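You operate a simulated robot arm through the tools that you are given. There is no shell and no other tool.

You are at the controls of a simulated robot arm. One attempt, no reset.

JOB
Gauge bars 72 and 20 and sort them as the display says.
Fine: each goes into the tray with the same word.
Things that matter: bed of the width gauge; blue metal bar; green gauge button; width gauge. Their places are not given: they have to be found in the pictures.

It is judged by the outcome, as a careful person would: the job done as asked, and still so three seconds after it is handed in. It fails if anything else is knocked over, pushed out of place, dropped, spilled or broken.

ROBOT AND FRAMES
A 7-joint arm with a two-finger parallel gripper, fixed in place. Base frame: the origin is at the foot of the arm, x ahead of it, y to its left, z up; the work surface is at about z = 860. Readings come in mm, degrees, newtons and seconds.
With the tool pointing down near the work surface it reaches from about 220 to 740 mm from the base axis. Its first joint turns from -166.0 to 166.0 degrees. Payload 1.57 kg.
The tool frame sits at the grasp point between the pads (the TCP): z along the fingers, y along the line on which they close. The tips reach 30 mm beyond it. The gripper opens to 110 mm. The fingers are 24 mm wide and 12 mm thick; the gripper's body (48 by 112 mm) begins 78 mm behind the TCP.
Orientation is that of the tool frame in the base frame, as [roll, pitch, yaw] about the fixed x, y, z axes, in that order (R = Rz(yaw) Ry(pitch) Rx(roll)). With the fingers straight down and closing along the base's y, the tool's x points along the base's -x, its y along +y and its z along -z.

CONTROLS
- The arm moves only by the tool servo_tool. Its arguments are lists of equal length, an entry for each row: "jaw": the gripper command, from -1 (fully open) to 1 (shut), values between in proportion; "translation": the shift along the tool's x, y, z in mm, a list of three; "rot": the turn, a rotation vector about the tool's x, y, z in degrees, a list of three. In form: {"jaw": [jaw, ...], "translation": [[dx, dy, dz], ...], "rot": [[rx, ry, rz], ...]}. A call has 1 to 20 rows; each row shifts and turns the commanded pose from where the row before left it, along the tool's axes as they then stand. A row lasts 0.2 s, in which the tool goes at most 50 mm and 8.6 degrees; a call with a longer step from one row to the next is refused whole, and so is a gripper value outside its range. Where a pose cannot be reached the arm comes as near as it can. A force on the tool above 40 N (or 10 N above the force at the start of the call, whichever is more), or a blocked arm, ends the call early, and 0.2 s more pass. Each finger travels about 45 mm/s and halts on what it meets, pressing with about 38 N; the grip force reading is that of the motor and also rises with nothing between the fingers. The clock runs only during rows and for 0.2 s after the last one: add rows that do not move to give the fingers time. It gives the time, the measured TCP pose, the force on the tool (base axes), the opening and the grip force at its end, in the units of the frame above (readings bear some noise), with the torque about the TCP (base axes, N m) and any sound that the robot's microphone picked up.
- Cameras (640 x 400 px; columns grow to the right, rows downward): "scene" is fixed at [398.7, 503, 1581.2]; the picture's right is [-0.97, 0.24, 0.00], its down [0.13, 0.50, -0.85] and it looks along [-0.21, -0.83, -0.52] (base axes); focal length 311 px, centre (320, 200). "wrist" rides on the gripper at [70, 16, -141] in the tool frame; the picture's right is [-0.23, 0.97, 0.00], its down [-0.86, -0.20, -0.48] and it looks along [-0.47, -0.11, 0.88] (tool axes); focal length 222 px, centre (320, 200).
- snapshot(camera): a new picture of that camera. The clock stands still meanwhile.
- lift_body(by): slides the trunk up (or, below 0, down) by that many mm; the arm rides with it, the base frame stays. It gives what a move gives, with no picture.
- pixel_to_xyz(camera, pixels): for up to 12 pixels [column, row] of the newest picture of that camera ("zoom" is the newest enlarged one), the place [x, y, z] in the base frame of the surface seen there, good to about 2 mm. The clock stands still meanwhile.
- enlarge(camera, box): a new picture of the part [left, top, right, bottom] of that camera's present view, enlarged. The clock stands still meanwhile.
- finish_job(): hands the job in; it is judged then, once.

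Open the gripper and draw the arm clear of the work before you hand the job in, unless the task says otherwise.

The tools are called after "Call:" as a command line: name --argument value ..., lists and objects as JSON in quotes. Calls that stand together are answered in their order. servo_tool: Moves the arm, as the interface text tells. Its arguments: {"type":"object","properties":{"jaw":{"type":"array","items":{"type":"number"}},"translation":{"type":"array","items":{"type":"array","items":{"type":"number"}}},"rot":{"type":"array","items":{"type":"array","items":{"type":"number"}}}},"required":["jaw","translation","rot"]} The other tools are called the same way: lift_body (by) slides the trunk up or down; snapshot (camera) takes a picture; pixel_to_xyz (camera, pixels) gives the place of the surface under pixels of a picture; enlarge (camera, box) takes an enlarged picture of a part of a camera's view; finish_job () hands the job in.

At the start:

```text
clock: 0.0
ee_pos: [-62.0, -514.2, 1124.8]
orientation: [180.0, 0.1, -180.0]
wrist_force: [-0.2, -0.2, 0.2]
wrist_torque: [-0.04, 0.02, 0.0]
grip_width: 109.9
grasp_force: 0.1
trunk travel left (down, up): [-525.0, 65.0]
```

scene: 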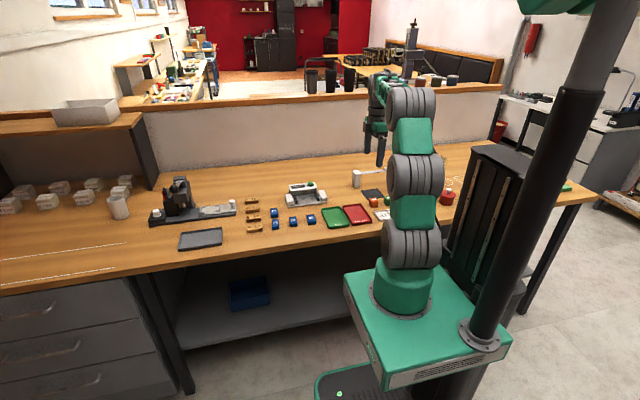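
wrist: 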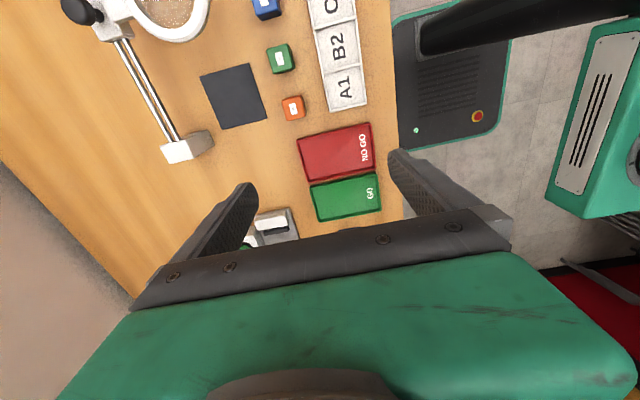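

The scene shows blue bars near (275-312, 212-225), a gauge near (305,193), and GO/NO GO trays at (335,217)/(357,214). I'll enlarge that area.

Call:
enlarge --camera "scene" --box '[230, 170, 390, 270]'

Call:
enlarge --camera "scene" --box '[240, 190, 320, 240]'

```text
4.00 times, centred on (310, 220) of scene
```

zoom: 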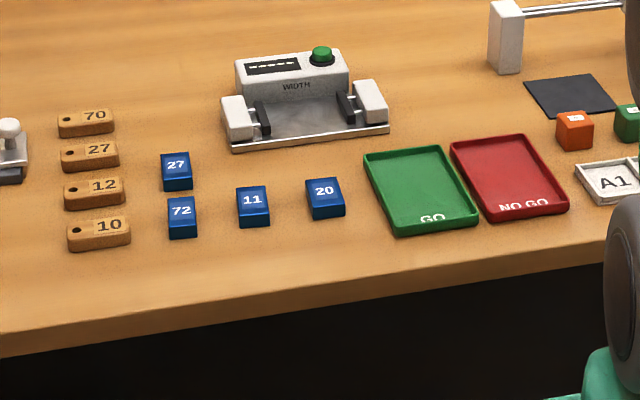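

```text
8.00 times, centred on (280, 215) of scene
```

zoom: 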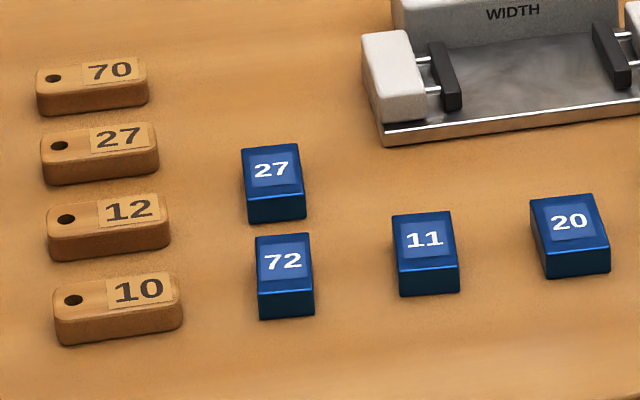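

The newest zoom (8x) shows the blue bars 72 at (284,262) and 20 at (568,220). I'll read places of their corners and the table.

Call:
pixel_to_xyz --camera "zoom" --pixels '[[260, 240], [306, 238], [312, 284], [262, 288], [534, 202], [588, 198], [606, 246], [546, 250], [284, 300], [350, 300], [425, 235], [271, 165]]'

Call:
enlarge --camera "scene" --box '[275, 173, 339, 213]'

```text
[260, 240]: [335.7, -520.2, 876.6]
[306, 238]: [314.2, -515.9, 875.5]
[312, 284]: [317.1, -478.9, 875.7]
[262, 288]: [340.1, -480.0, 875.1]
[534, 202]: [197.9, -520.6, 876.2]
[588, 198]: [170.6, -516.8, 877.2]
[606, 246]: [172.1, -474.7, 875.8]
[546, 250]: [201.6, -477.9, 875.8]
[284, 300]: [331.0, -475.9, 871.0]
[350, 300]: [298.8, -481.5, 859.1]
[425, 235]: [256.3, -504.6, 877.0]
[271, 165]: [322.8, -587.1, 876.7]
```

```text
10.00 times, centred on (307, 193) of scene
```

zoom: 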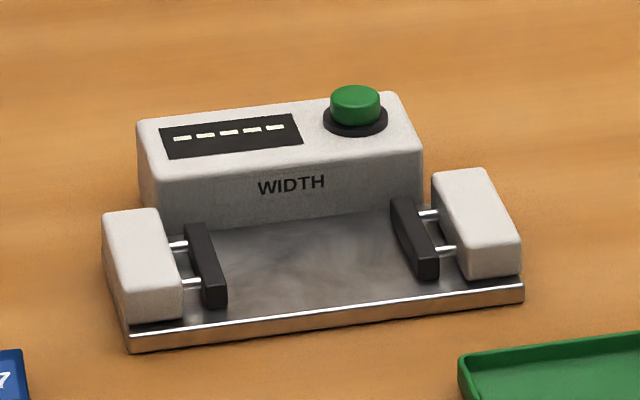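

The 10x zoom shows the gauge: display at (230,135), green button at (355,105), jaws at (206,265) and (414,238), bed between. I'll read those places.

Call:
pixel_to_xyz --camera "zoom" --pixels '[[355, 100], [330, 105], [380, 105], [355, 120], [195, 230], [215, 300], [400, 205], [428, 270], [310, 260], [310, 225], [320, 310], [145, 250]]'

Call:
pixel_to_xyz --camera "zoom" --pixels '[[130, 335], [522, 285], [180, 300], [475, 270], [290, 200], [150, 125], [400, 98], [228, 235], [393, 215], [225, 295], [416, 270], [300, 290]]'

```text
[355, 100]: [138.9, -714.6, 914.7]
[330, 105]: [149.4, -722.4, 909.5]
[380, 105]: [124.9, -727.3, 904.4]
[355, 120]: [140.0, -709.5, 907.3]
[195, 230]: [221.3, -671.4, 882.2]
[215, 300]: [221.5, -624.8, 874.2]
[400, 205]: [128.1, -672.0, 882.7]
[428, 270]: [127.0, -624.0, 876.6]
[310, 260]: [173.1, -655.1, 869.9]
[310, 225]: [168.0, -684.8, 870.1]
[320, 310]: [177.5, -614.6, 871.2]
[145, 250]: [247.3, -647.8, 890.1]
```

```text
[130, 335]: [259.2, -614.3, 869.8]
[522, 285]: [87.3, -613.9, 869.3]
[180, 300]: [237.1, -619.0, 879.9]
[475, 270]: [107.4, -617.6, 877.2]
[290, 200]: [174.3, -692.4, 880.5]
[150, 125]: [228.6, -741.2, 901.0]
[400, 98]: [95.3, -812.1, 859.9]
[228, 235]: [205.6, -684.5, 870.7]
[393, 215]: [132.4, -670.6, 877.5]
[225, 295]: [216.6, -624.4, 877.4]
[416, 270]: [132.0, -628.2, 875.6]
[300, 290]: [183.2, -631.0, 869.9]
```

Bars 72 (~[327,-499]) and 20 (~[186,-497]) have tops near z=876, and the gauge bed is at z=870 around [174,-650] with the button top near [139,-718,915]. I move the tool above and beyond bar 72 at a safe height, to look with the wrist camera.

Call:
servo_tool --jaw '[-1, -1, -1, -1, -1, -1, -1, -1, -1, -1, -1, -1, -1]' --translation '[[-36, 0, 8], [-36, 0, 8], [-36, 0, 8], [-36, 0, 8], [-36, 0, 8], [-36, 0, 8], [-36, 0, 8], [-36, 0, 8], [-36, 0, 8], [-36, 0, 8], [-36, 0, 8], [-36, 0, 8], [0, 0, 0]]' --rot '[[0, 0, 0], [0, 0, 0], [0, 0, 0], [0, 0, 0], [0, 0, 0], [0, 0, 0], [0, 0, 0], [0, 0, 0], [0, 0, 0], [0, 0, 0], [0, 0, 0], [0, 0, 0], [0, 0, 0]]'

Call:
snapshot --camera "wrist"

Call:
snapshot --camera "scene"

```text
clock: 2.8
ee_pos: [369.8, -512.3, 1029.2]
orientation: [179.9, 0.0, 180.0]
wrist_force: [-1.0, 0.1, 0.8]
wrist_torque: [-0.01, -0.01, 0.01]
grip_width: 110.3
grasp_force: 0.0
trunk travel left (down, up): [-525.0, 65.0]
```

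```text
taken
```

wrist: 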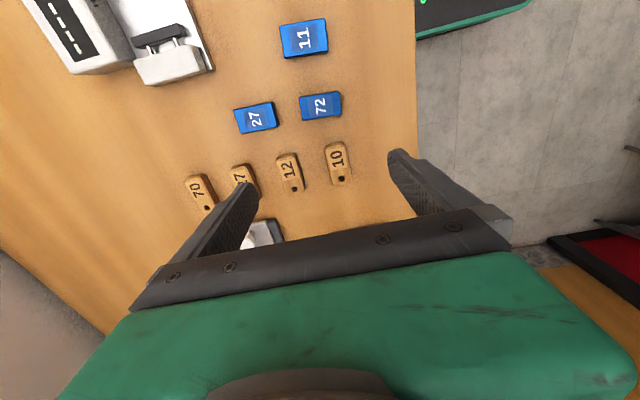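

```text
taken
```

scene: 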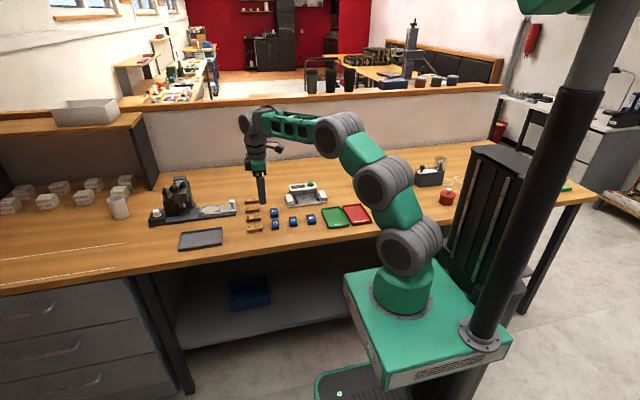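

The wrist picture shows bar 72 at (320,106), 11 at (304,38) and 27 at (256,117). I enlarge to read 72's corners.

Call:
enlarge --camera "wrist" --box '[280, 80, 360, 130]'

```text
8.00 times, centred on (320, 105) of wrist
```

zoom: 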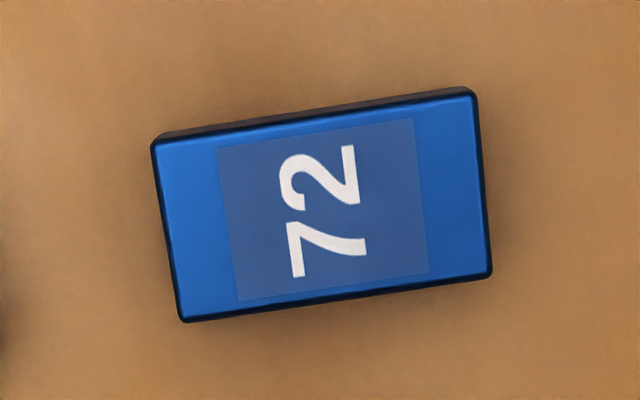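

Zoom shows bar 72's top face with corners near (157,145), (472,95), (488,272), (183,318). I read those places.

Call:
pixel_to_xyz --camera "zoom" --pixels '[[160, 150], [470, 98], [484, 270], [186, 315], [320, 210], [165, 235], [480, 185], [320, 125], [335, 293], [320, 30]]'

```text
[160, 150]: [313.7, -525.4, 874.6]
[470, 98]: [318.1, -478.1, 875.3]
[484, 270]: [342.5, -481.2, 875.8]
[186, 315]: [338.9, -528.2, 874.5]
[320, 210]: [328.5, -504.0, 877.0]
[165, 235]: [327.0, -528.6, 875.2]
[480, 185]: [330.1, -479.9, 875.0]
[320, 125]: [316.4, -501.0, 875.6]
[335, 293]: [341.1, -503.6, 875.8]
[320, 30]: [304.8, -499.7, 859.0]
```

Bar 72's centre is about [328,-503], roughly 25 x 49 mm, long axis turned about -5° from y. Next I look at the gauge from above, staying at z≈1030.

Call:
servo_tool --jaw '[-1, -1, -1, -1, -1, -1, -1]' --translation '[[20, -21, 0], [20, -21, 0], [20, -21, 0], [20, -21, 0], [20, -21, 0], [20, -21, 0], [0, 0, 0]]' --rot '[[0, 0, 0], [0, 0, 0], [0, 0, 0], [0, 0, 0], [0, 0, 0], [0, 0, 0], [0, 0, 0]]'

Call:
snapshot --camera "wrist"

```text
clock: 4.4
ee_pos: [249.7, -641.6, 1029.6]
orientation: [179.9, 0.2, 180.0]
wrist_force: [0.4, -1.3, -1.2]
wrist_torque: [-0.01, -0.02, 0.0]
grip_width: 109.8
grasp_force: 0.0
trunk travel left (down, up): [-525.0, 65.0]
```

```text
taken
```

wrist: 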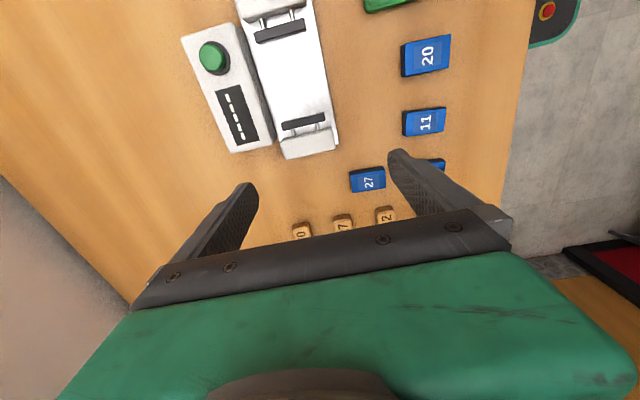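

The gauge is in view: bed white around (295,75), jaws at (280,30) and (303,124), button at (213,57); bar 20 at (427,55). I enlarge both.

Call:
enlarge --camera "wrist" --box '[170, 0, 410, 150]'

Call:
pixel_to_xyz --camera "wrist" --pixels '[[213, 55], [200, 58], [225, 52], [265, 80], [325, 70], [280, 70], [262, 30], [302, 22], [284, 126], [324, 120], [335, 100], [232, 110]]'

Call:
enlarge --camera "wrist" --box '[387, 30, 467, 80]'

```text
2.67 times, centred on (290, 75) of wrist
```

zoom: 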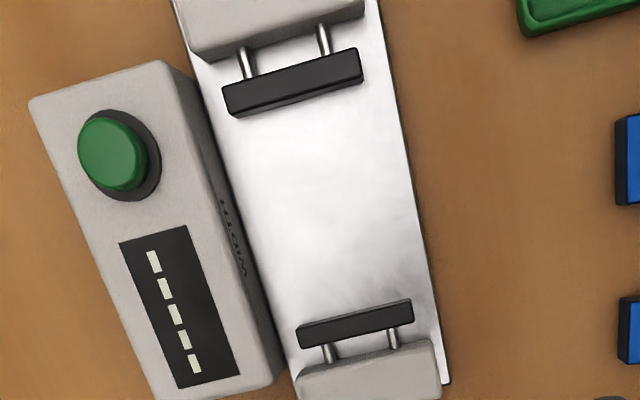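

```text
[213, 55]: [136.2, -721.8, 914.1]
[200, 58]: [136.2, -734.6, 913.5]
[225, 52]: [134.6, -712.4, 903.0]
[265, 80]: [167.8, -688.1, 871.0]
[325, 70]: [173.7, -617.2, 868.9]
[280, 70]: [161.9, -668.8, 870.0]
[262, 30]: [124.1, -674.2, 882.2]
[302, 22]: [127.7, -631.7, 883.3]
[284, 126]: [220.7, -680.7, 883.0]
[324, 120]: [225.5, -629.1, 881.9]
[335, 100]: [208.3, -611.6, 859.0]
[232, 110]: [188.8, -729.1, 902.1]
```

```text
8.00 times, centred on (427, 55) of wrist
```

zoom: 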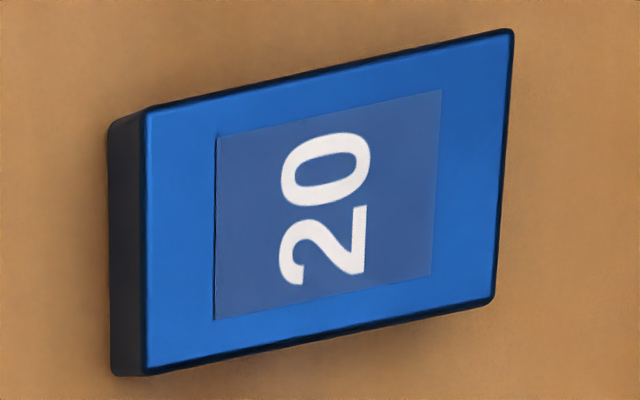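

I read bar 20's corners in the newest zoom: (152,114), (508,34), (490,300), (148,370).

Call:
pixel_to_xyz --camera "zoom" --pixels '[[156, 116], [504, 40], [488, 297], [152, 366], [320, 205], [155, 240], [495, 170], [330, 80], [320, 328]]'

Call:
enlarge --camera "wrist" --box '[230, 0, 358, 80]'

```text
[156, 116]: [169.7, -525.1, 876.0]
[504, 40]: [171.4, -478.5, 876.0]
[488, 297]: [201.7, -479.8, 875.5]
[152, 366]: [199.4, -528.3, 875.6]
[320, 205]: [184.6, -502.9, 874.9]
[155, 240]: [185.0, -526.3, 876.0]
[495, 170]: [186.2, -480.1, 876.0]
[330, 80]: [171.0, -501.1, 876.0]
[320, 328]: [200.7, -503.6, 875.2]
```

```text
5.00 times, centred on (294, 40) of wrist
```

zoom: 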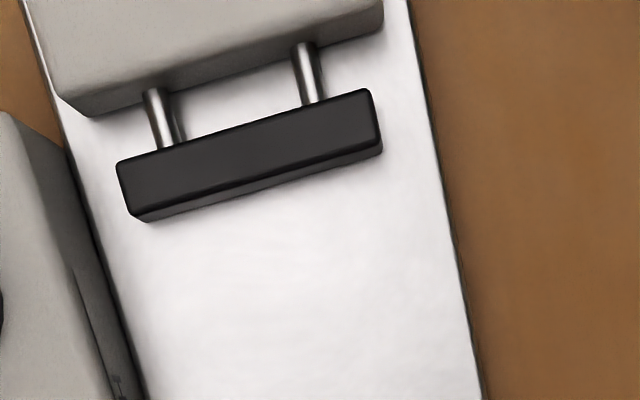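

Bar 20: centre about [185.5,-503], 30 x 48 mm, turned about -2.5°. Now I read the low-x jaw face and bed edges in the 5x zoom.

Call:
pixel_to_xyz --camera "zoom" --pixels '[[128, 205], [375, 138], [122, 168], [365, 95], [420, 80], [470, 340], [90, 200], [130, 370], [300, 280], [60, 130]]'

Call:
enlarge --camera "wrist" --box '[240, 80, 368, 160]'

```text
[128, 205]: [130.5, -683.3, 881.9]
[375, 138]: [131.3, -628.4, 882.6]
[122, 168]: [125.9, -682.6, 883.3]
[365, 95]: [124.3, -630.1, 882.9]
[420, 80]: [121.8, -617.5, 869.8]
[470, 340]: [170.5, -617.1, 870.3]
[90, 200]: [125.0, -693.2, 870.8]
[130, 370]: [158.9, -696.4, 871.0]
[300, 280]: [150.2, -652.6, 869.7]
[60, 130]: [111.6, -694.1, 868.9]
```

```text
5.00 times, centred on (304, 120) of wrist
```

zoom: 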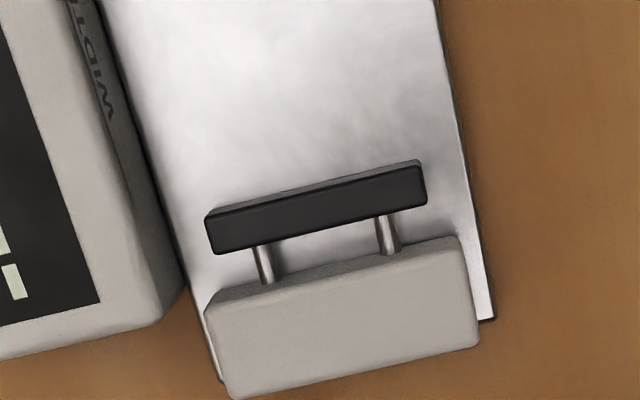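

Call:
pixel_to_xyz --camera "zoom" --pixels '[[210, 222], [420, 172], [215, 248], [422, 200], [485, 310], [180, 240], [160, 180], [300, 100], [440, 40], [450, 110]]'

```text
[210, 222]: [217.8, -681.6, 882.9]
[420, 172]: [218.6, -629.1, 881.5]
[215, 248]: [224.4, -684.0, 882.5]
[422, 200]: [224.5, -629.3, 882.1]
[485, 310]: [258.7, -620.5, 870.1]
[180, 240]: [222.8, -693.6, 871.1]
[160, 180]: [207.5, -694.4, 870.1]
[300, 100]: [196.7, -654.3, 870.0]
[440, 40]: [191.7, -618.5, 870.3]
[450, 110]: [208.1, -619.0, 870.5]
```

The gauge is square to the base axes: jaw faces at x≈131 and 218, y -683..-629; bed z=870, panel face y≈-695. I go above bar 72 with a partly opened gripper (64 mm), turned -5°, and check before the final descent.

Call:
servo_tool --jaw '[-0.16, -0.16, -0.16, -0.16, -0.16, -0.16, -0.16, -0.16, -0.16, -0.16]' --translation '[[-13.05, 23.3, 6], [-13.05, 23.3, 12], [-13.05, 23.3, 12], [-13.05, 23.3, 12], [-13.05, 23.3, 12], [-13.05, 23.3, 12], [0, 0, 0], [0, 0, 15], [0, 0, 15], [0, 0, 0]]' --rot '[[0, 0, 0], [0, 0, 0], [0, 0, 0], [0, 0, 0], [0, 0, 0], [0, 0, 0], [0, 0, 4.9], [0, 0, 0], [0, 0, 0], [0, 0, 0]]'

Call:
snapshot --camera "wrist"

Call:
enlarge --camera "scene" --box '[230, 180, 310, 230]'

```text
clock: 6.6
ee_pos: [328.9, -501.3, 933.0]
orientation: [180.0, 0.0, 174.9]
wrist_force: [0.7, -0.5, 0.3]
wrist_torque: [0.01, -0.01, 0.0]
grip_width: 63.7
grasp_force: 0.1
trunk travel left (down, up): [-525.0, 65.0]
```

```text
taken
```

wrist: 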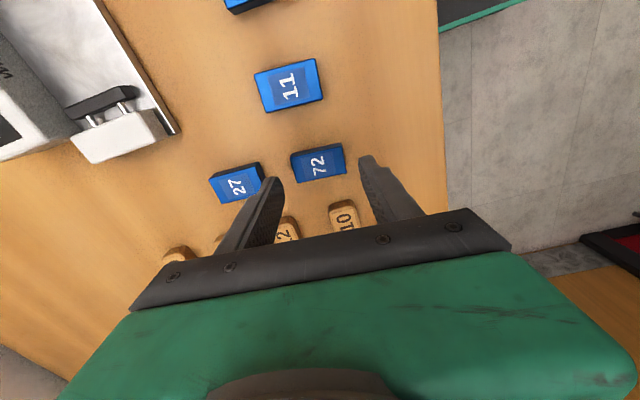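

```text
8.00 times, centred on (270, 205) of scene
```

zoom: 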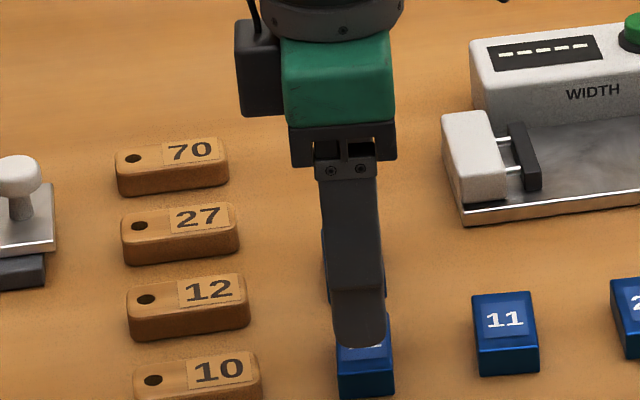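

The fingers straddle bar 72 at wrist (320,162) with space on both sides, clear of bar 27. I descend 38 mm to about z=895 (tips ~865).

Call:
servo_tool --jaw '[-0.16, -0.16, -0.16, -0.16, -0.16]' --translation '[[0, 0, 12], [0, 0, 12], [0, 0, 8], [0, 0, 6], [0, 0, 0]]' --rot '[[0, 0, 0], [0, 0, 0], [0, 0, 0], [0, 0, 0], [0, 0, 0]]'

Call:
snapshot --camera "wrist"

Call:
enlarge --camera "scene" --box '[240, 190, 304, 230]'

```text
clock: 7.8
ee_pos: [329.1, -501.9, 894.5]
orientation: [179.9, 0.1, 175.0]
wrist_force: [-1.2, 0.1, -0.1]
wrist_torque: [0.02, -0.01, 0.0]
grip_width: 63.5
grasp_force: 0.0
trunk travel left (down, up): [-525.0, 65.0]
```

```text
taken
```

wrist: 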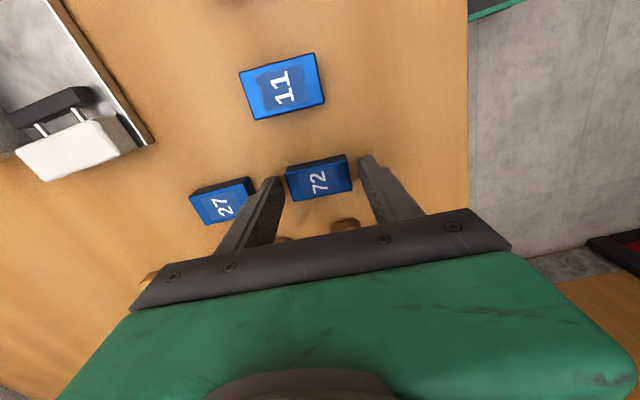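

```text
10.00 times, centred on (272, 210) of scene
```

zoom: 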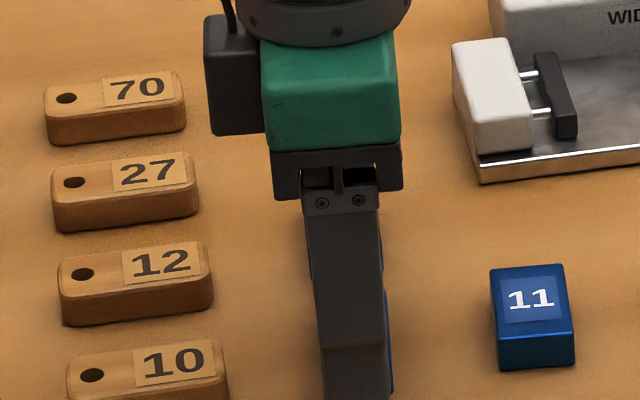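

The fingers are on both ends of bar 72 with tips near z=865. I close the gripper.

Call:
servo_tool --jaw '[0.5, 0.5, 0.5, 0.5]' --translation '[[0, 0, 0], [0, 0, 0], [0, 0, 0], [0, 0, 0]]' --rot '[[0, 0, 0], [0, 0, 0], [0, 0, 0], [0, 0, 0]]'

Call:
enlarge --camera "wrist" --box '[240, 130, 400, 230]'

```text
clock: 8.8
ee_pos: [328.1, -501.3, 895.3]
orientation: [-180.0, 0.1, 175.0]
wrist_force: [0.8, -0.6, 0.3]
wrist_torque: [-0.03, 0.0, -0.03]
grip_width: 48.9
grasp_force: 38.1
trunk travel left (down, up): [-525.0, 65.0]
```

```text
4.00 times, centred on (320, 180) of wrist
```

zoom: 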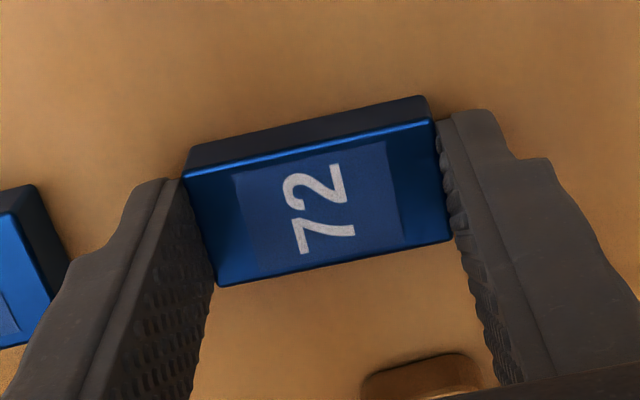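

Bar 72 is gripped (48.9 mm, 38 N). I lift 70 mm, turn back square, and move above the bed centre [174.5,-648].

Call:
servo_tool --jaw '[0.5, 0.5, 0.5, 0.5, 0.5, 0.5, 0.5, 0.5, 0.5, 0.5, 0.5, 0.5, 0.5, 0.5]' --translation '[[0, 0, -10], [0, 0, -20], [0, 0, -20], [0, 0, -20], [0, 0, 0], [19, -18, 0], [19, -18, 0], [19, -18, 0], [19, -18, 0], [19, -18, 0], [19, -18, 0], [19, -18, 0], [20.7, -20.7, 0], [0, 0, 0]]' --rot '[[0, 0, 0], [0, 0, 0], [0, 0, 0], [0, 0, 0], [0, 0, -4.9], [0, 0, 0], [0, 0, 0], [0, 0, 0], [0, 0, 0], [0, 0, 0], [0, 0, 0], [0, 0, 0], [0, 0, 0], [0, 0, 0]]'

Call:
snapshot --camera "wrist"

Call:
enlarge --camera "scene" --box '[265, 160, 345, 210]'

```text
clock: 11.8
ee_pos: [176.0, -648.3, 964.3]
orientation: [180.0, 0.1, -180.0]
wrist_force: [0.2, -1.1, -0.8]
wrist_torque: [0.0, 0.0, -0.03]
grip_width: 49.2
grasp_force: 37.9
trunk travel left (down, up): [-525.0, 65.0]
```

```text
taken
```

wrist: 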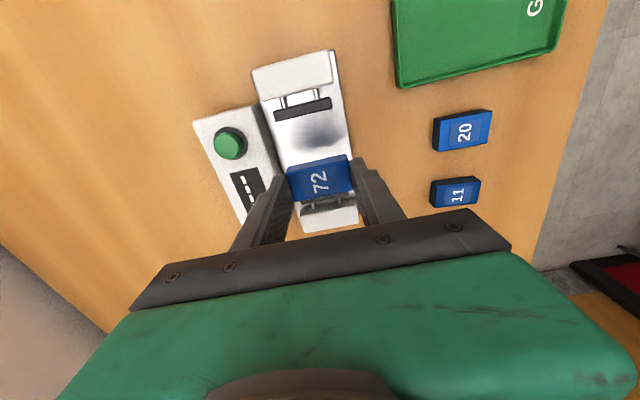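

```text
8.00 times, centred on (305, 185) of scene
```

zoom: 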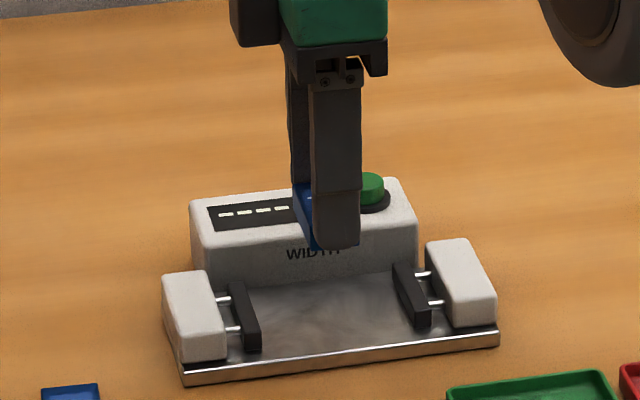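

The bar hangs above the bed, between the jaws in x. I descend 46 mm to TCP z≈918 and check the clearance to the panel and jaws.

Call:
servo_tool --jaw '[0.5, 0.5, 0.5, 0.5, 0.5]' --translation '[[1.5, 0, 12], [0, 0, 12], [0, 0, 12], [0, 0, 10], [0, 0, 0]]' --rot '[[0, 0, 0], [0, 0, 0], [0, 0, 0], [0, 0, 0], [0, 0, 0]]'

Call:
enlarge --camera "scene" --box '[275, 173, 339, 213]'

Call:
enlarge --camera "wrist" --box '[200, 80, 392, 200]'

```text
clock: 13.0
ee_pos: [175.6, -647.7, 918.6]
orientation: [180.0, 0.1, 180.0]
wrist_force: [0.0, 1.0, -1.2]
wrist_torque: [0.0, 0.02, -0.02]
grip_width: 49.0
grasp_force: 37.8
trunk travel left (down, up): [-525.0, 65.0]
```

```text
10.00 times, centred on (307, 193) of scene
```

zoom: 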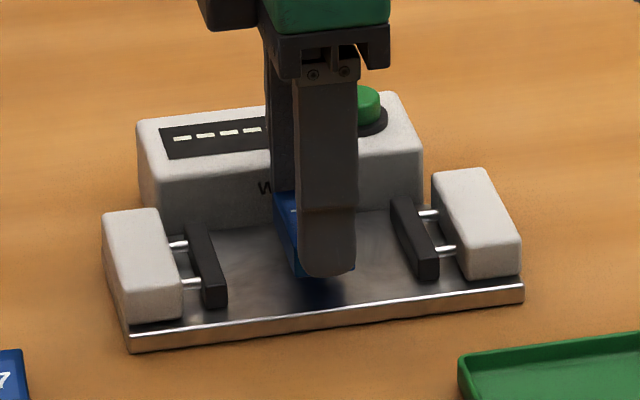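

```text
3.33 times, centred on (296, 140) of wrist
```

zoom: 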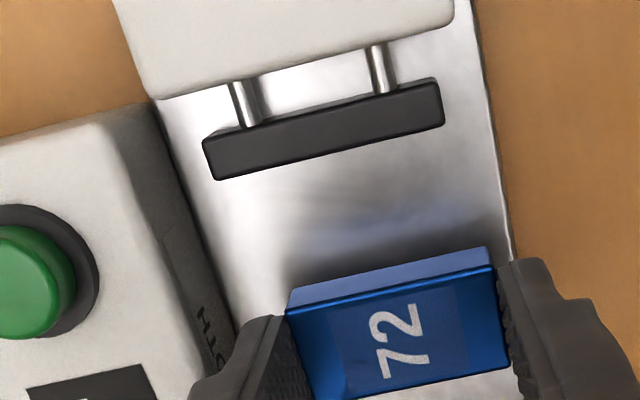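

Clear on all sides. I lower 12 mm more to just over the bed and read the force.

Call:
servo_tool --jaw '[0.5, 0.5, 0.5, 0.5, 0.5]' --translation '[[0, 0, 6], [0, 0, 4], [0, 0, 2], [0, 0, 1], [0, 0, 0]]' --rot '[[0, 0, 0], [0, 0, 0], [0, 0, 0], [0, 0, 0], [0, 0, 0]]'

Call:
enlarge --camera "scene" --box '[275, 173, 339, 213]'

```text
clock: 14.2
ee_pos: [174.8, -647.6, 905.0]
orientation: [-180.0, 0.1, 179.9]
wrist_force: [-0.4, -0.3, 0.3]
wrist_torque: [0.0, 0.01, -0.02]
grip_width: 49.0
grasp_force: 38.2
trunk travel left (down, up): [-525.0, 65.0]
```

```text
10.00 times, centred on (307, 193) of scene
```

zoom: 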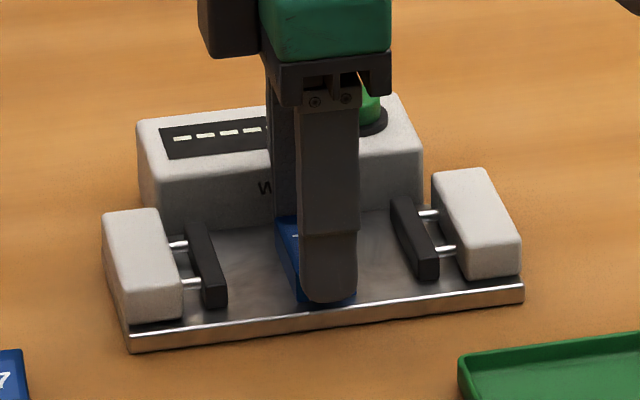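

No contact force yet at TCP z≈905. I go down in 0.5 mm rows to feel the bed.

Call:
servo_tool --jaw '[0.5, 0.5, 0.5]' --translation '[[0, 0, 0.5], [0, 0, 0.5], [0, 0, 0]]' --rot '[[0, 0, 0], [0, 0, 0], [0, 0, 0]]'

```text
clock: 15.0
ee_pos: [175.9, -647.4, 905.6]
orientation: [-179.8, 0.1, -180.0]
wrist_force: [0.8, -2.0, 3.8]
wrist_torque: [0.05, 0.0, -0.01]
grip_width: 48.9
grasp_force: 37.6
trunk travel left (down, up): [-525.0, 65.0]
```

A 3.8 N upward force shows the bar has touched the bed. I open a little to 57 mm (keeps the rear finger off the panel).

Call:
servo_tool --jaw '[0.05, -0.036, -0.036]' --translation '[[0, 0, 0], [0, 0, 0], [0, 0, 0]]' --rot '[[0, 0, 0], [0, 0, 0], [0, 0, 0]]'

Call:
enlarge --camera "wrist" --box '[200, 80, 392, 200]'

```text
clock: 15.8
ee_pos: [174.6, -646.9, 904.7]
orientation: [180.0, 0.1, 180.0]
wrist_force: [0.3, 0.1, -0.2]
wrist_torque: [-0.02, 0.01, 0.01]
grip_width: 57.2
grasp_force: 0.0
trunk travel left (down, up): [-525.0, 65.0]
```

```text
3.33 times, centred on (296, 140) of wrist
```

zoom: 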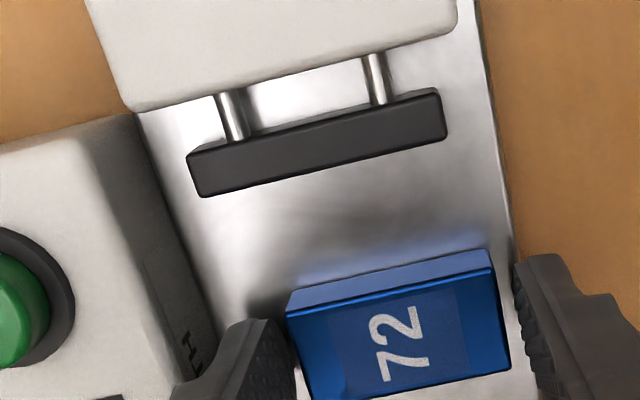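

Fingers are free of the bar, which sits square on the bed. I lift 75 mm, close the gripper, and move above the green button near [137.5,-719].

Call:
servo_tool --jaw '[-0.036, -0.036, -0.036, -0.036, -0.036, 0.5, 1, 1, 1, 1]' --translation '[[0, 0, -10], [0, 0, -15], [0, 0, -15], [0, 0, -20], [0, 0, -15], [10, -18, 0], [10, -18, 0], [10, -18, 0], [7.5, -18, 0], [0, 0, 0]]' --rot '[[0, 0, 0], [0, 0, 0], [0, 0, 0], [0, 0, 0], [0, 0, 0], [0, 0, 0], [0, 0, 0], [0, 0, 0], [0, 0, 0], [0, 0, 0]]'

Call:
snapshot --camera "wrist"

Call:
enlarge --camera "scene" --box '[275, 163, 355, 213]'

```text
clock: 18.0
ee_pos: [149.0, -675.0, 979.2]
orientation: [-179.9, 0.0, 180.0]
wrist_force: [0.4, -0.3, -0.4]
wrist_torque: [-0.01, -0.01, 0.02]
grip_width: 0.0
grasp_force: 21.6
out of reach, approached as far as the arm can: row 7, 8, 9
trunk travel left (down, up): [-525.0, 65.0]
```

```text
taken
```

wrist: 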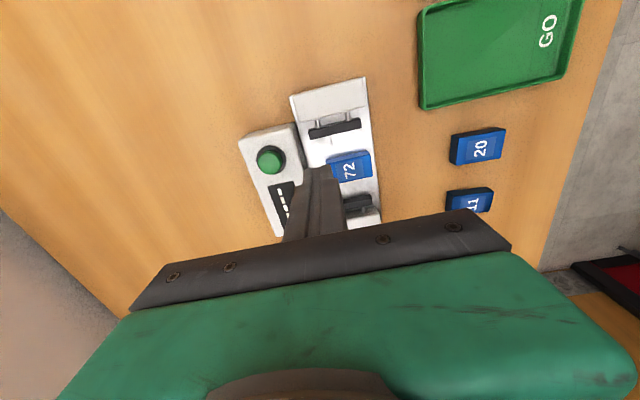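

```text
8.00 times, centred on (315, 188) of scene
```

zoom: 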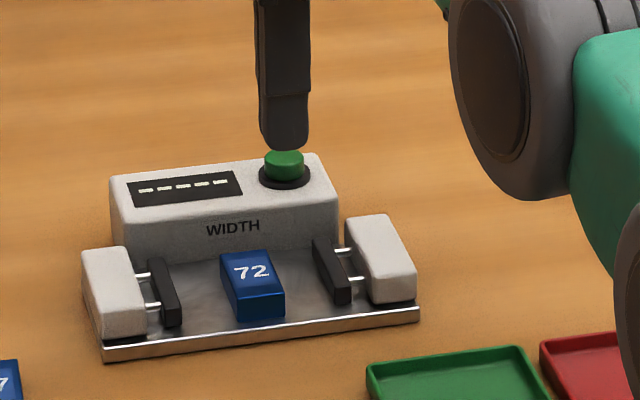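

Bar 72 sits centred on the bed in the scene zoom (253,285), but at z=980 the arm falls short (radius 691) of the button. I raise the trunk 60 mm to gain reach.

Call:
lift_body --by 60

Call:
servo_tool --jaw '[1, 1]' --translation '[[0, 0, 10], [0, 0, 0]]' --rot '[[0, 0, 0], [0, 0, 0]]'

```text
clock: 19.0
ee_pos: [148.8, -677.0, 1038.0]
orientation: [179.9, 0.1, -180.0]
wrist_force: [-0.5, 0.0, -0.5]
wrist_torque: [0.0, 0.03, -0.01]
grip_width: 0.1
grasp_force: 21.2
trunk travel left (down, up): [-585.0, 5.0]
```

```text
clock: 19.6
ee_pos: [150.2, -676.3, 1028.2]
orientation: [180.0, -0.1, -180.0]
wrist_force: [-1.1, 0.6, 0.2]
wrist_torque: [-0.01, 0.0, -0.01]
grip_width: 0.0
grasp_force: 21.9
trunk travel left (down, up): [-585.0, 5.0]
```

The command now starts from the measured pose. I lower to z≈968 (tips ≈938, button top 915) and move out over the button.

Call:
servo_tool --jaw '[1, 1, 1, 1, 1, 1, 1, 1]' --translation '[[0, 0, 15], [0, 0, 15], [0, 0, 15], [0, 0, 15], [4, -14, 0], [4, -14, 0], [4.5, -14.5, 0], [0, 0, 0]]' --rot '[[0, 0, 0], [0, 0, 0], [0, 0, 0], [0, 0, 0], [0, 0, 0], [0, 0, 0], [0, 0, 0], [0, 0, 0]]'

Call:
snapshot --camera "wrist"

Call:
enlarge --camera "scene" --box '[275, 163, 355, 213]'

```text
clock: 21.4
ee_pos: [147.5, -681.9, 968.0]
orientation: [-180.0, 0.0, 179.9]
wrist_force: [0.1, 0.0, 0.4]
wrist_torque: [0.01, -0.01, -0.01]
grip_width: 0.0
grasp_force: 21.2
out of reach, approached as far as the arm can: row 5, 6, 7
trunk travel left (down, up): [-585.0, 5.0]
```

```text
taken
```

wrist: 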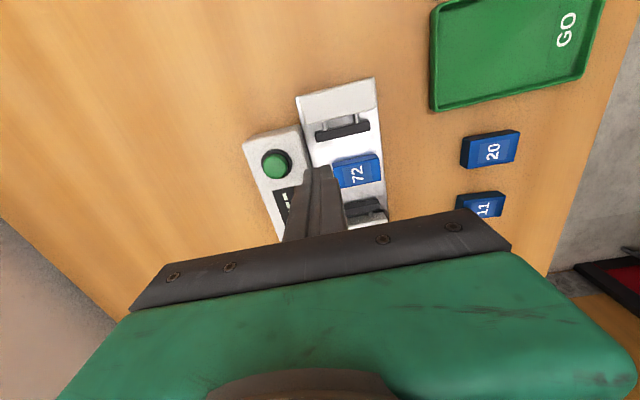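

```text
8.00 times, centred on (315, 188) of scene
```

zoom: 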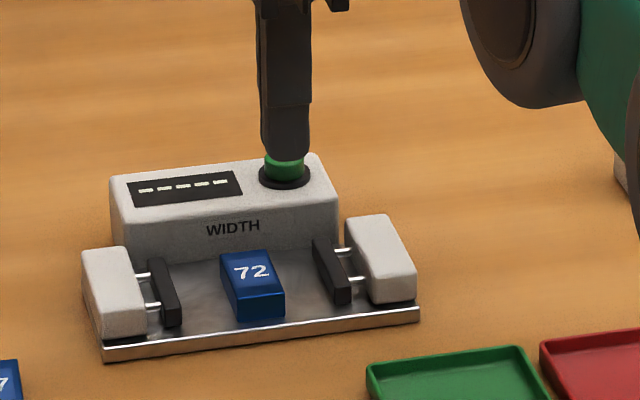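

The arm still stops at radius ~698 with the tool vertical. I tilt the tool 16° so the tips lean outward (wrist moves inward), then move out over the button at the same height.

Call:
servo_tool --jaw '[1, 1, 1, 1, 1, 1, 1]' --translation '[[0, 0, 0], [0, 0, 0], [0, 0, 0], [3.3, -10.6, 3.0], [3.3, -10.6, 3.0], [3.4, -10.5, 3.1], [0, 0, 0]]' --rot '[[8, 0, 0], [8, 0, 0], [0, 0, 0], [0, 0, 0], [0, 0, 0], [0, 0, 0], [0, 0, 0]]'

Call:
snapshot --camera "wrist"

Call:
enlarge --camera "scene" --box '[275, 163, 355, 213]'

```text
clock: 23.0
ee_pos: [138.5, -715.3, 968.4]
orientation: [-164.0, 0.0, 179.9]
wrist_force: [-0.2, 0.6, 1.1]
wrist_torque: [0.0, 0.0, -0.02]
grip_width: 0.1
grasp_force: 21.6
trunk travel left (down, up): [-585.0, 5.0]
```

```text
taken
```

wrist: 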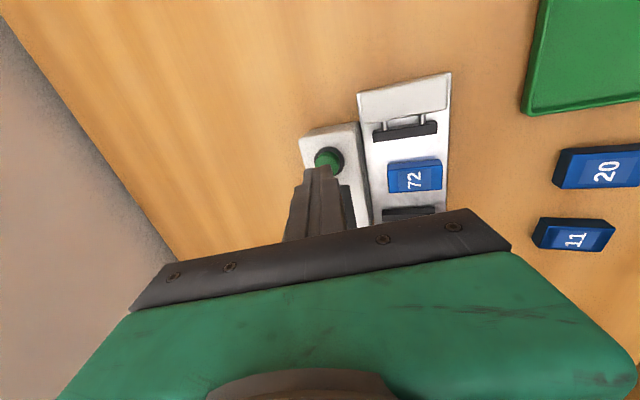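

```text
8.00 times, centred on (315, 188) of scene
```

zoom: 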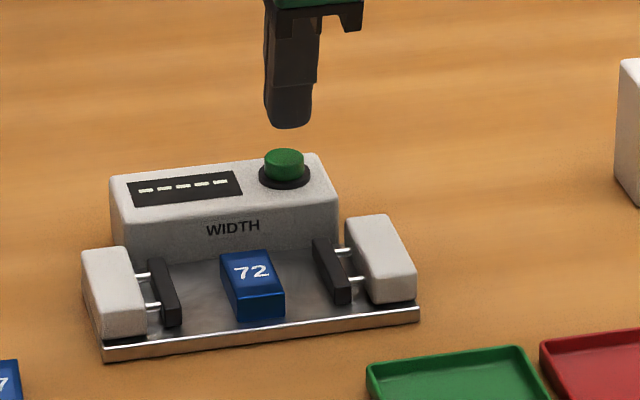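

The tip is now above the button (scene zoom tip (290,127), button (284,155)). I press straight down in small steps and watch force and sound.

Call:
servo_tool --jaw '[1, 1, 1, 1, 1, 1, 1, 1, 1]' --translation '[[0, 1.93, 6.73], [0, 1.93, 6.73], [0, 1.1, 3.85], [0, 0.41, 1.44], [0, 0.41, 1.44], [0, 0.41, 1.44], [0, 0.41, 1.44], [0, 0, 0], [0, 0, 0]]' --rot '[[0, 0, 0], [0, 0, 0], [0, 0, 0], [0, 0, 0], [0, 0, 0], [0, 0, 0], [0, 0, 0], [0, 0, 0], [0, 0, 0]]'

Call:
enlarge --camera "scene" --box '[275, 163, 355, 213]'

```text
clock: 25.0
ee_pos: [137.4, -713.1, 944.0]
orientation: [-164.0, -0.1, 179.8]
wrist_force: [0.4, -0.2, 0.9]
wrist_torque: [-0.01, 0.03, 0.01]
grip_width: 0.0
grasp_force: 21.4
trunk travel left (down, up): [-585.0, 5.0]
```

```text
8.00 times, centred on (315, 188) of scene
```

zoom: 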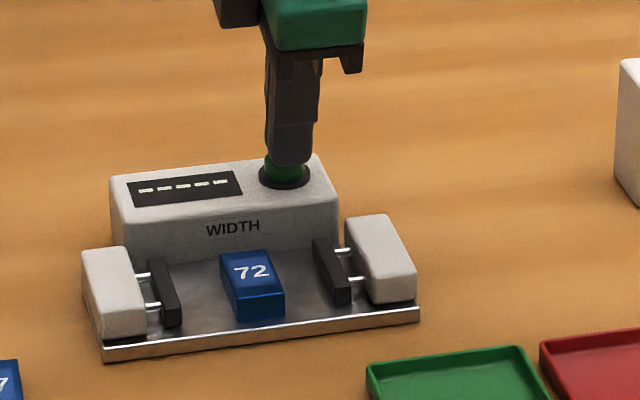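

No contact force yet at z=944. I continue pressing down in 1 mm steps.

Call:
servo_tool --jaw '[1, 1, 1, 1, 1, 1]' --translation '[[0, 0.28, 0.96], [0, 0.28, 0.96], [0, 0.28, 0.96], [0, 0.28, 0.96], [0, 0, 0], [0, 0, 0]]' --rot '[[0, 0, 0], [0, 0, 0], [0, 0, 0], [0, 0, 0], [0, 0, 0], [0, 0, 0]]'

Call:
enlarge --camera "scene" --box '[275, 163, 355, 213]'

```text
clock: 26.4
ee_pos: [137.0, -714.9, 939.8]
orientation: [-163.9, 0.0, 180.0]
wrist_force: [-0.1, 0.6, 2.7]
wrist_torque: [0.02, 0.0, -0.01]
grip_width: 0.0
grasp_force: 21.3
trunk travel left (down, up): [-585.0, 5.0]
heard: click
```

```text
8.00 times, centred on (315, 188) of scene
```

zoom: 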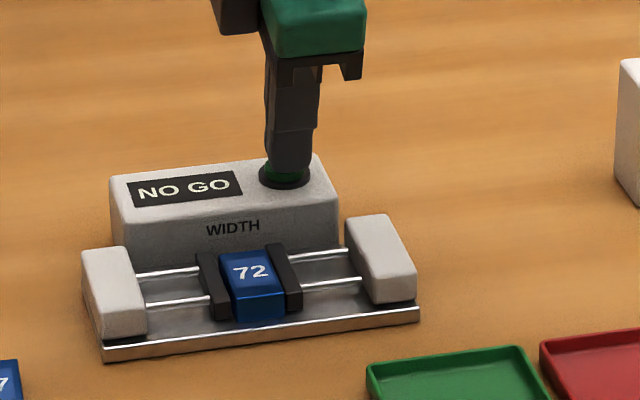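

A click was heard, the jaws closed on bar 72 and the display reads "NO GO". I release the button by rising straight up, and look again.

Call:
servo_tool --jaw '[1, 1, 1, 1]' --translation '[[0, -2.76, -9.6], [0, -2.76, -9.6], [0, -2.76, -9.6], [0, 0, 0]]' --rot '[[0, 0, 0], [0, 0, 0], [0, 0, 0], [0, 0, 0]]'

Call:
enlarge --camera "scene" --box '[275, 163, 355, 213]'

```text
clock: 27.4
ee_pos: [136.7, -716.0, 970.0]
orientation: [-164.1, 0.0, 179.9]
wrist_force: [0.2, 0.0, -0.1]
wrist_torque: [0.0, -0.01, 0.03]
grip_width: 0.0
grasp_force: 21.7
trunk travel left (down, up): [-585.0, 5.0]
```

```text
8.00 times, centred on (315, 188) of scene
```

zoom: 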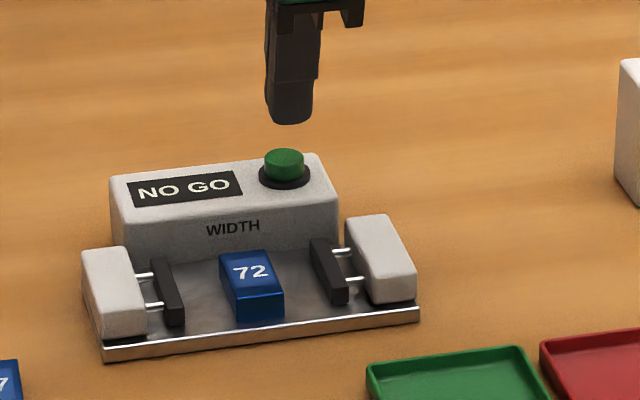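

The jaws reopened and the display still reads "NO GO", so bar 72 goes to the red tray. I back off inward, straighten the tool, open to 58 mm and move above bar 72.

Call:
servo_tool --jaw '[1, 1, 1, 1, 1, 1, 0.5, 0, -0.055, -0.055, -0.055]' --translation '[[-3.3, 10.6, -3.0], [-3.3, 10.6, -3.0], [-3.4, 10.5, -3.1], [0, 0, 0], [0, 0, 0], [-9, 12, 0], [-9, 12, 0], [-10, 12, 0], [0, 0, 0], [0, 0, 0], [0, 0, 0]]' --rot '[[0, 0, 0], [0, 0, 0], [0, 0, 0], [-8, 0, 0], [-8, 0, 0], [0, 0, 0], [0, 0, 0], [0, 0, 0], [0, 0, 0], [0, 0, 0], [0, 0, 0]]'

Call:
snapshot --camera "wrist"

Call:
snapshot --camera "scene"

```text
clock: 29.8
ee_pos: [174.6, -646.3, 970.3]
orientation: [-180.0, 0.0, -179.9]
wrist_force: [0.2, 0.9, 0.1]
wrist_torque: [-0.02, 0.0, -0.01]
grip_width: 57.8
grasp_force: 0.0
trunk travel left (down, up): [-585.0, 5.0]
```

```text
taken
```

wrist: 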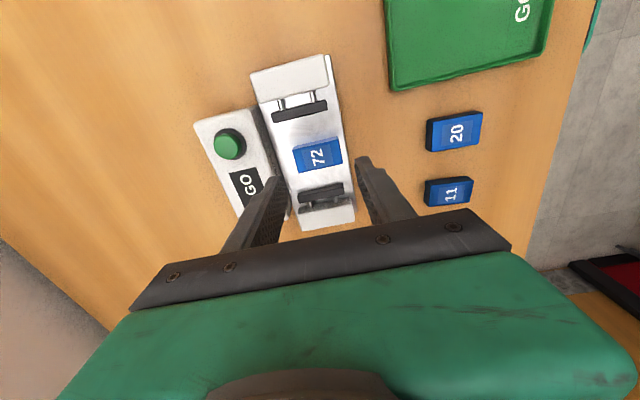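

```text
taken
```

scene: 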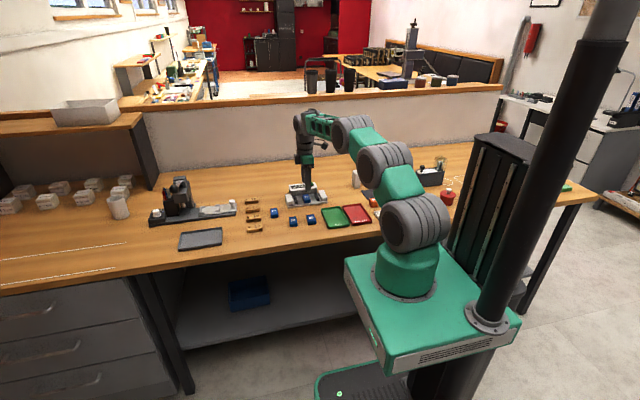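

Tool is above the bar. I check bar 72's place on the bed and the trays' outlines in enlarged pictures.

Call:
enlarge --camera "scene" --box '[310, 190, 390, 240]'

Call:
pixel_to_xyz --camera "wrist" --pixels '[[296, 154], [340, 146], [301, 172], [342, 162], [318, 158]]'

```text
8.00 times, centred on (350, 215) of scene
```

zoom: 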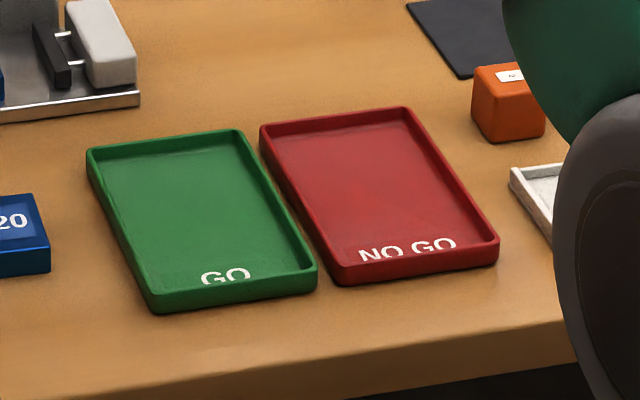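

```text
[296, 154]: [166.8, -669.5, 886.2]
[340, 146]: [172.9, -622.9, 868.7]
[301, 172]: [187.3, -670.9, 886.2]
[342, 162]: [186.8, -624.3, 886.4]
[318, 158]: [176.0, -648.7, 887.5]
```

Call:
pixel_to_xyz --camera "zoom" --pixels '[[92, 152], [236, 133], [312, 270], [156, 298], [200, 210], [262, 128], [404, 110], [494, 245], [338, 270], [375, 185], [420, 215], [330, 150]]'

```text
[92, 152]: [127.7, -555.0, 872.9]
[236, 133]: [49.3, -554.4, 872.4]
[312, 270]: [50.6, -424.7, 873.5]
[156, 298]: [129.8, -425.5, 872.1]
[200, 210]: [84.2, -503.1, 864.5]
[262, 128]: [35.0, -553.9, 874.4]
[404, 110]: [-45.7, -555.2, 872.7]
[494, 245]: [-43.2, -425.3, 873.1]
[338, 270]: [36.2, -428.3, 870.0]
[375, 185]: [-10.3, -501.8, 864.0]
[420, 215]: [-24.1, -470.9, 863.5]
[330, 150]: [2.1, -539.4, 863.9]
```

Trays: GO spans x 47..132, NO GO x -47..37, both y -557..-423, floor z≈864. Bar 72 is at ~[176,-647]; I descend onto it with 58 mm opening.

Call:
servo_tool --jaw '[-0.055, -0.055, -0.055, -0.055, -0.055, -0.055, -0.055]' --translation '[[0, -0.5, 15], [0, 0, 15], [0, 0, 13], [0, 0, 10], [0, 0, 7], [0, 0, 4], [0, 0, 0]]' --rot '[[0, 0, 0], [0, 0, 0], [0, 0, 0], [0, 0, 0], [0, 0, 0], [0, 0, 0], [0, 0, 0]]'

Call:
enlarge --camera "wrist" --box '[200, 80, 392, 200]'

```text
clock: 31.4
ee_pos: [175.8, -646.2, 906.6]
orientation: [-180.0, 0.0, 180.0]
wrist_force: [0.2, 0.2, 0.0]
wrist_torque: [-0.01, -0.03, 0.0]
grip_width: 58.2
grasp_force: 0.0
trunk travel left (down, up): [-585.0, 5.0]
```

```text
3.33 times, centred on (296, 140) of wrist
```

zoom: 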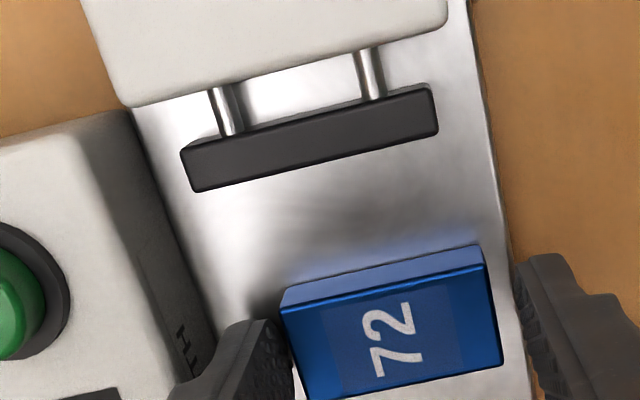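

The fingers are on either end of bar 72. I close, hold, then lift 70 mm.

Call:
servo_tool --jaw '[0.5, 0.5, 0.5, 0.5, 0.5, 0.5, 0.5, 0.5, 0.5]' --translation '[[0, 0, 0], [0, 0, 0], [0, 0, 0], [0, 0, -8], [0, 0, -12], [0, 0, -18], [0, 0, -18], [0, 0, -14], [0, 0, 0]]' --rot '[[0, 0, 0], [0, 0, 0], [0, 0, 0], [0, 0, 0], [0, 0, 0], [0, 0, 0], [0, 0, 0], [0, 0, 0], [0, 0, 0]]'

Call:
snapshot --camera "wrist"

```text
clock: 33.4
ee_pos: [174.8, -645.9, 977.0]
orientation: [180.0, 0.0, 180.0]
wrist_force: [-0.3, 0.6, -0.9]
wrist_torque: [0.02, 0.02, -0.01]
grip_width: 48.9
grasp_force: 37.6
trunk travel left (down, up): [-585.0, 5.0]
```

```text
taken
```

wrist: 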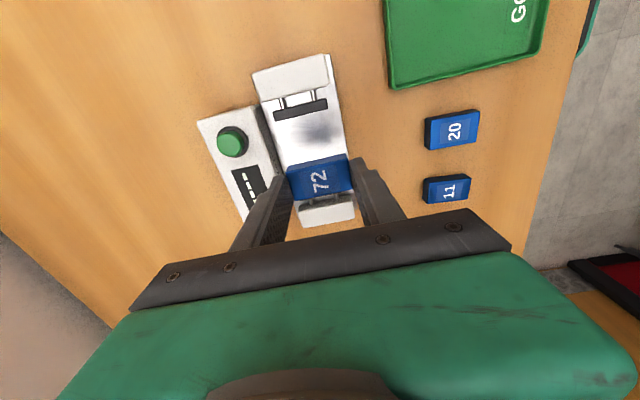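

Bar 72 is lifted. Before moving to the red tray I check the place and height of the white post near scene (357,178) and the orange cube.

Call:
snapshot --camera "scene"

Call:
pixel_to_xyz --camera "scene" --pixels '[[357, 172], [357, 185], [370, 171], [374, 201], [440, 165], [372, 193]]'

```text
taken
```

scene: 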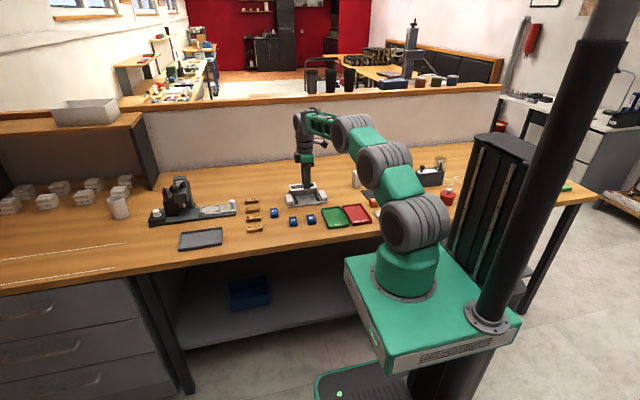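

```text
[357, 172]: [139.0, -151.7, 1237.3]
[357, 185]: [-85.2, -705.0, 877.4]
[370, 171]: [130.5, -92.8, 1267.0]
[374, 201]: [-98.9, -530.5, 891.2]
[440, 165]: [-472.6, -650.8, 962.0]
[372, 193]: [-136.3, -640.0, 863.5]
```

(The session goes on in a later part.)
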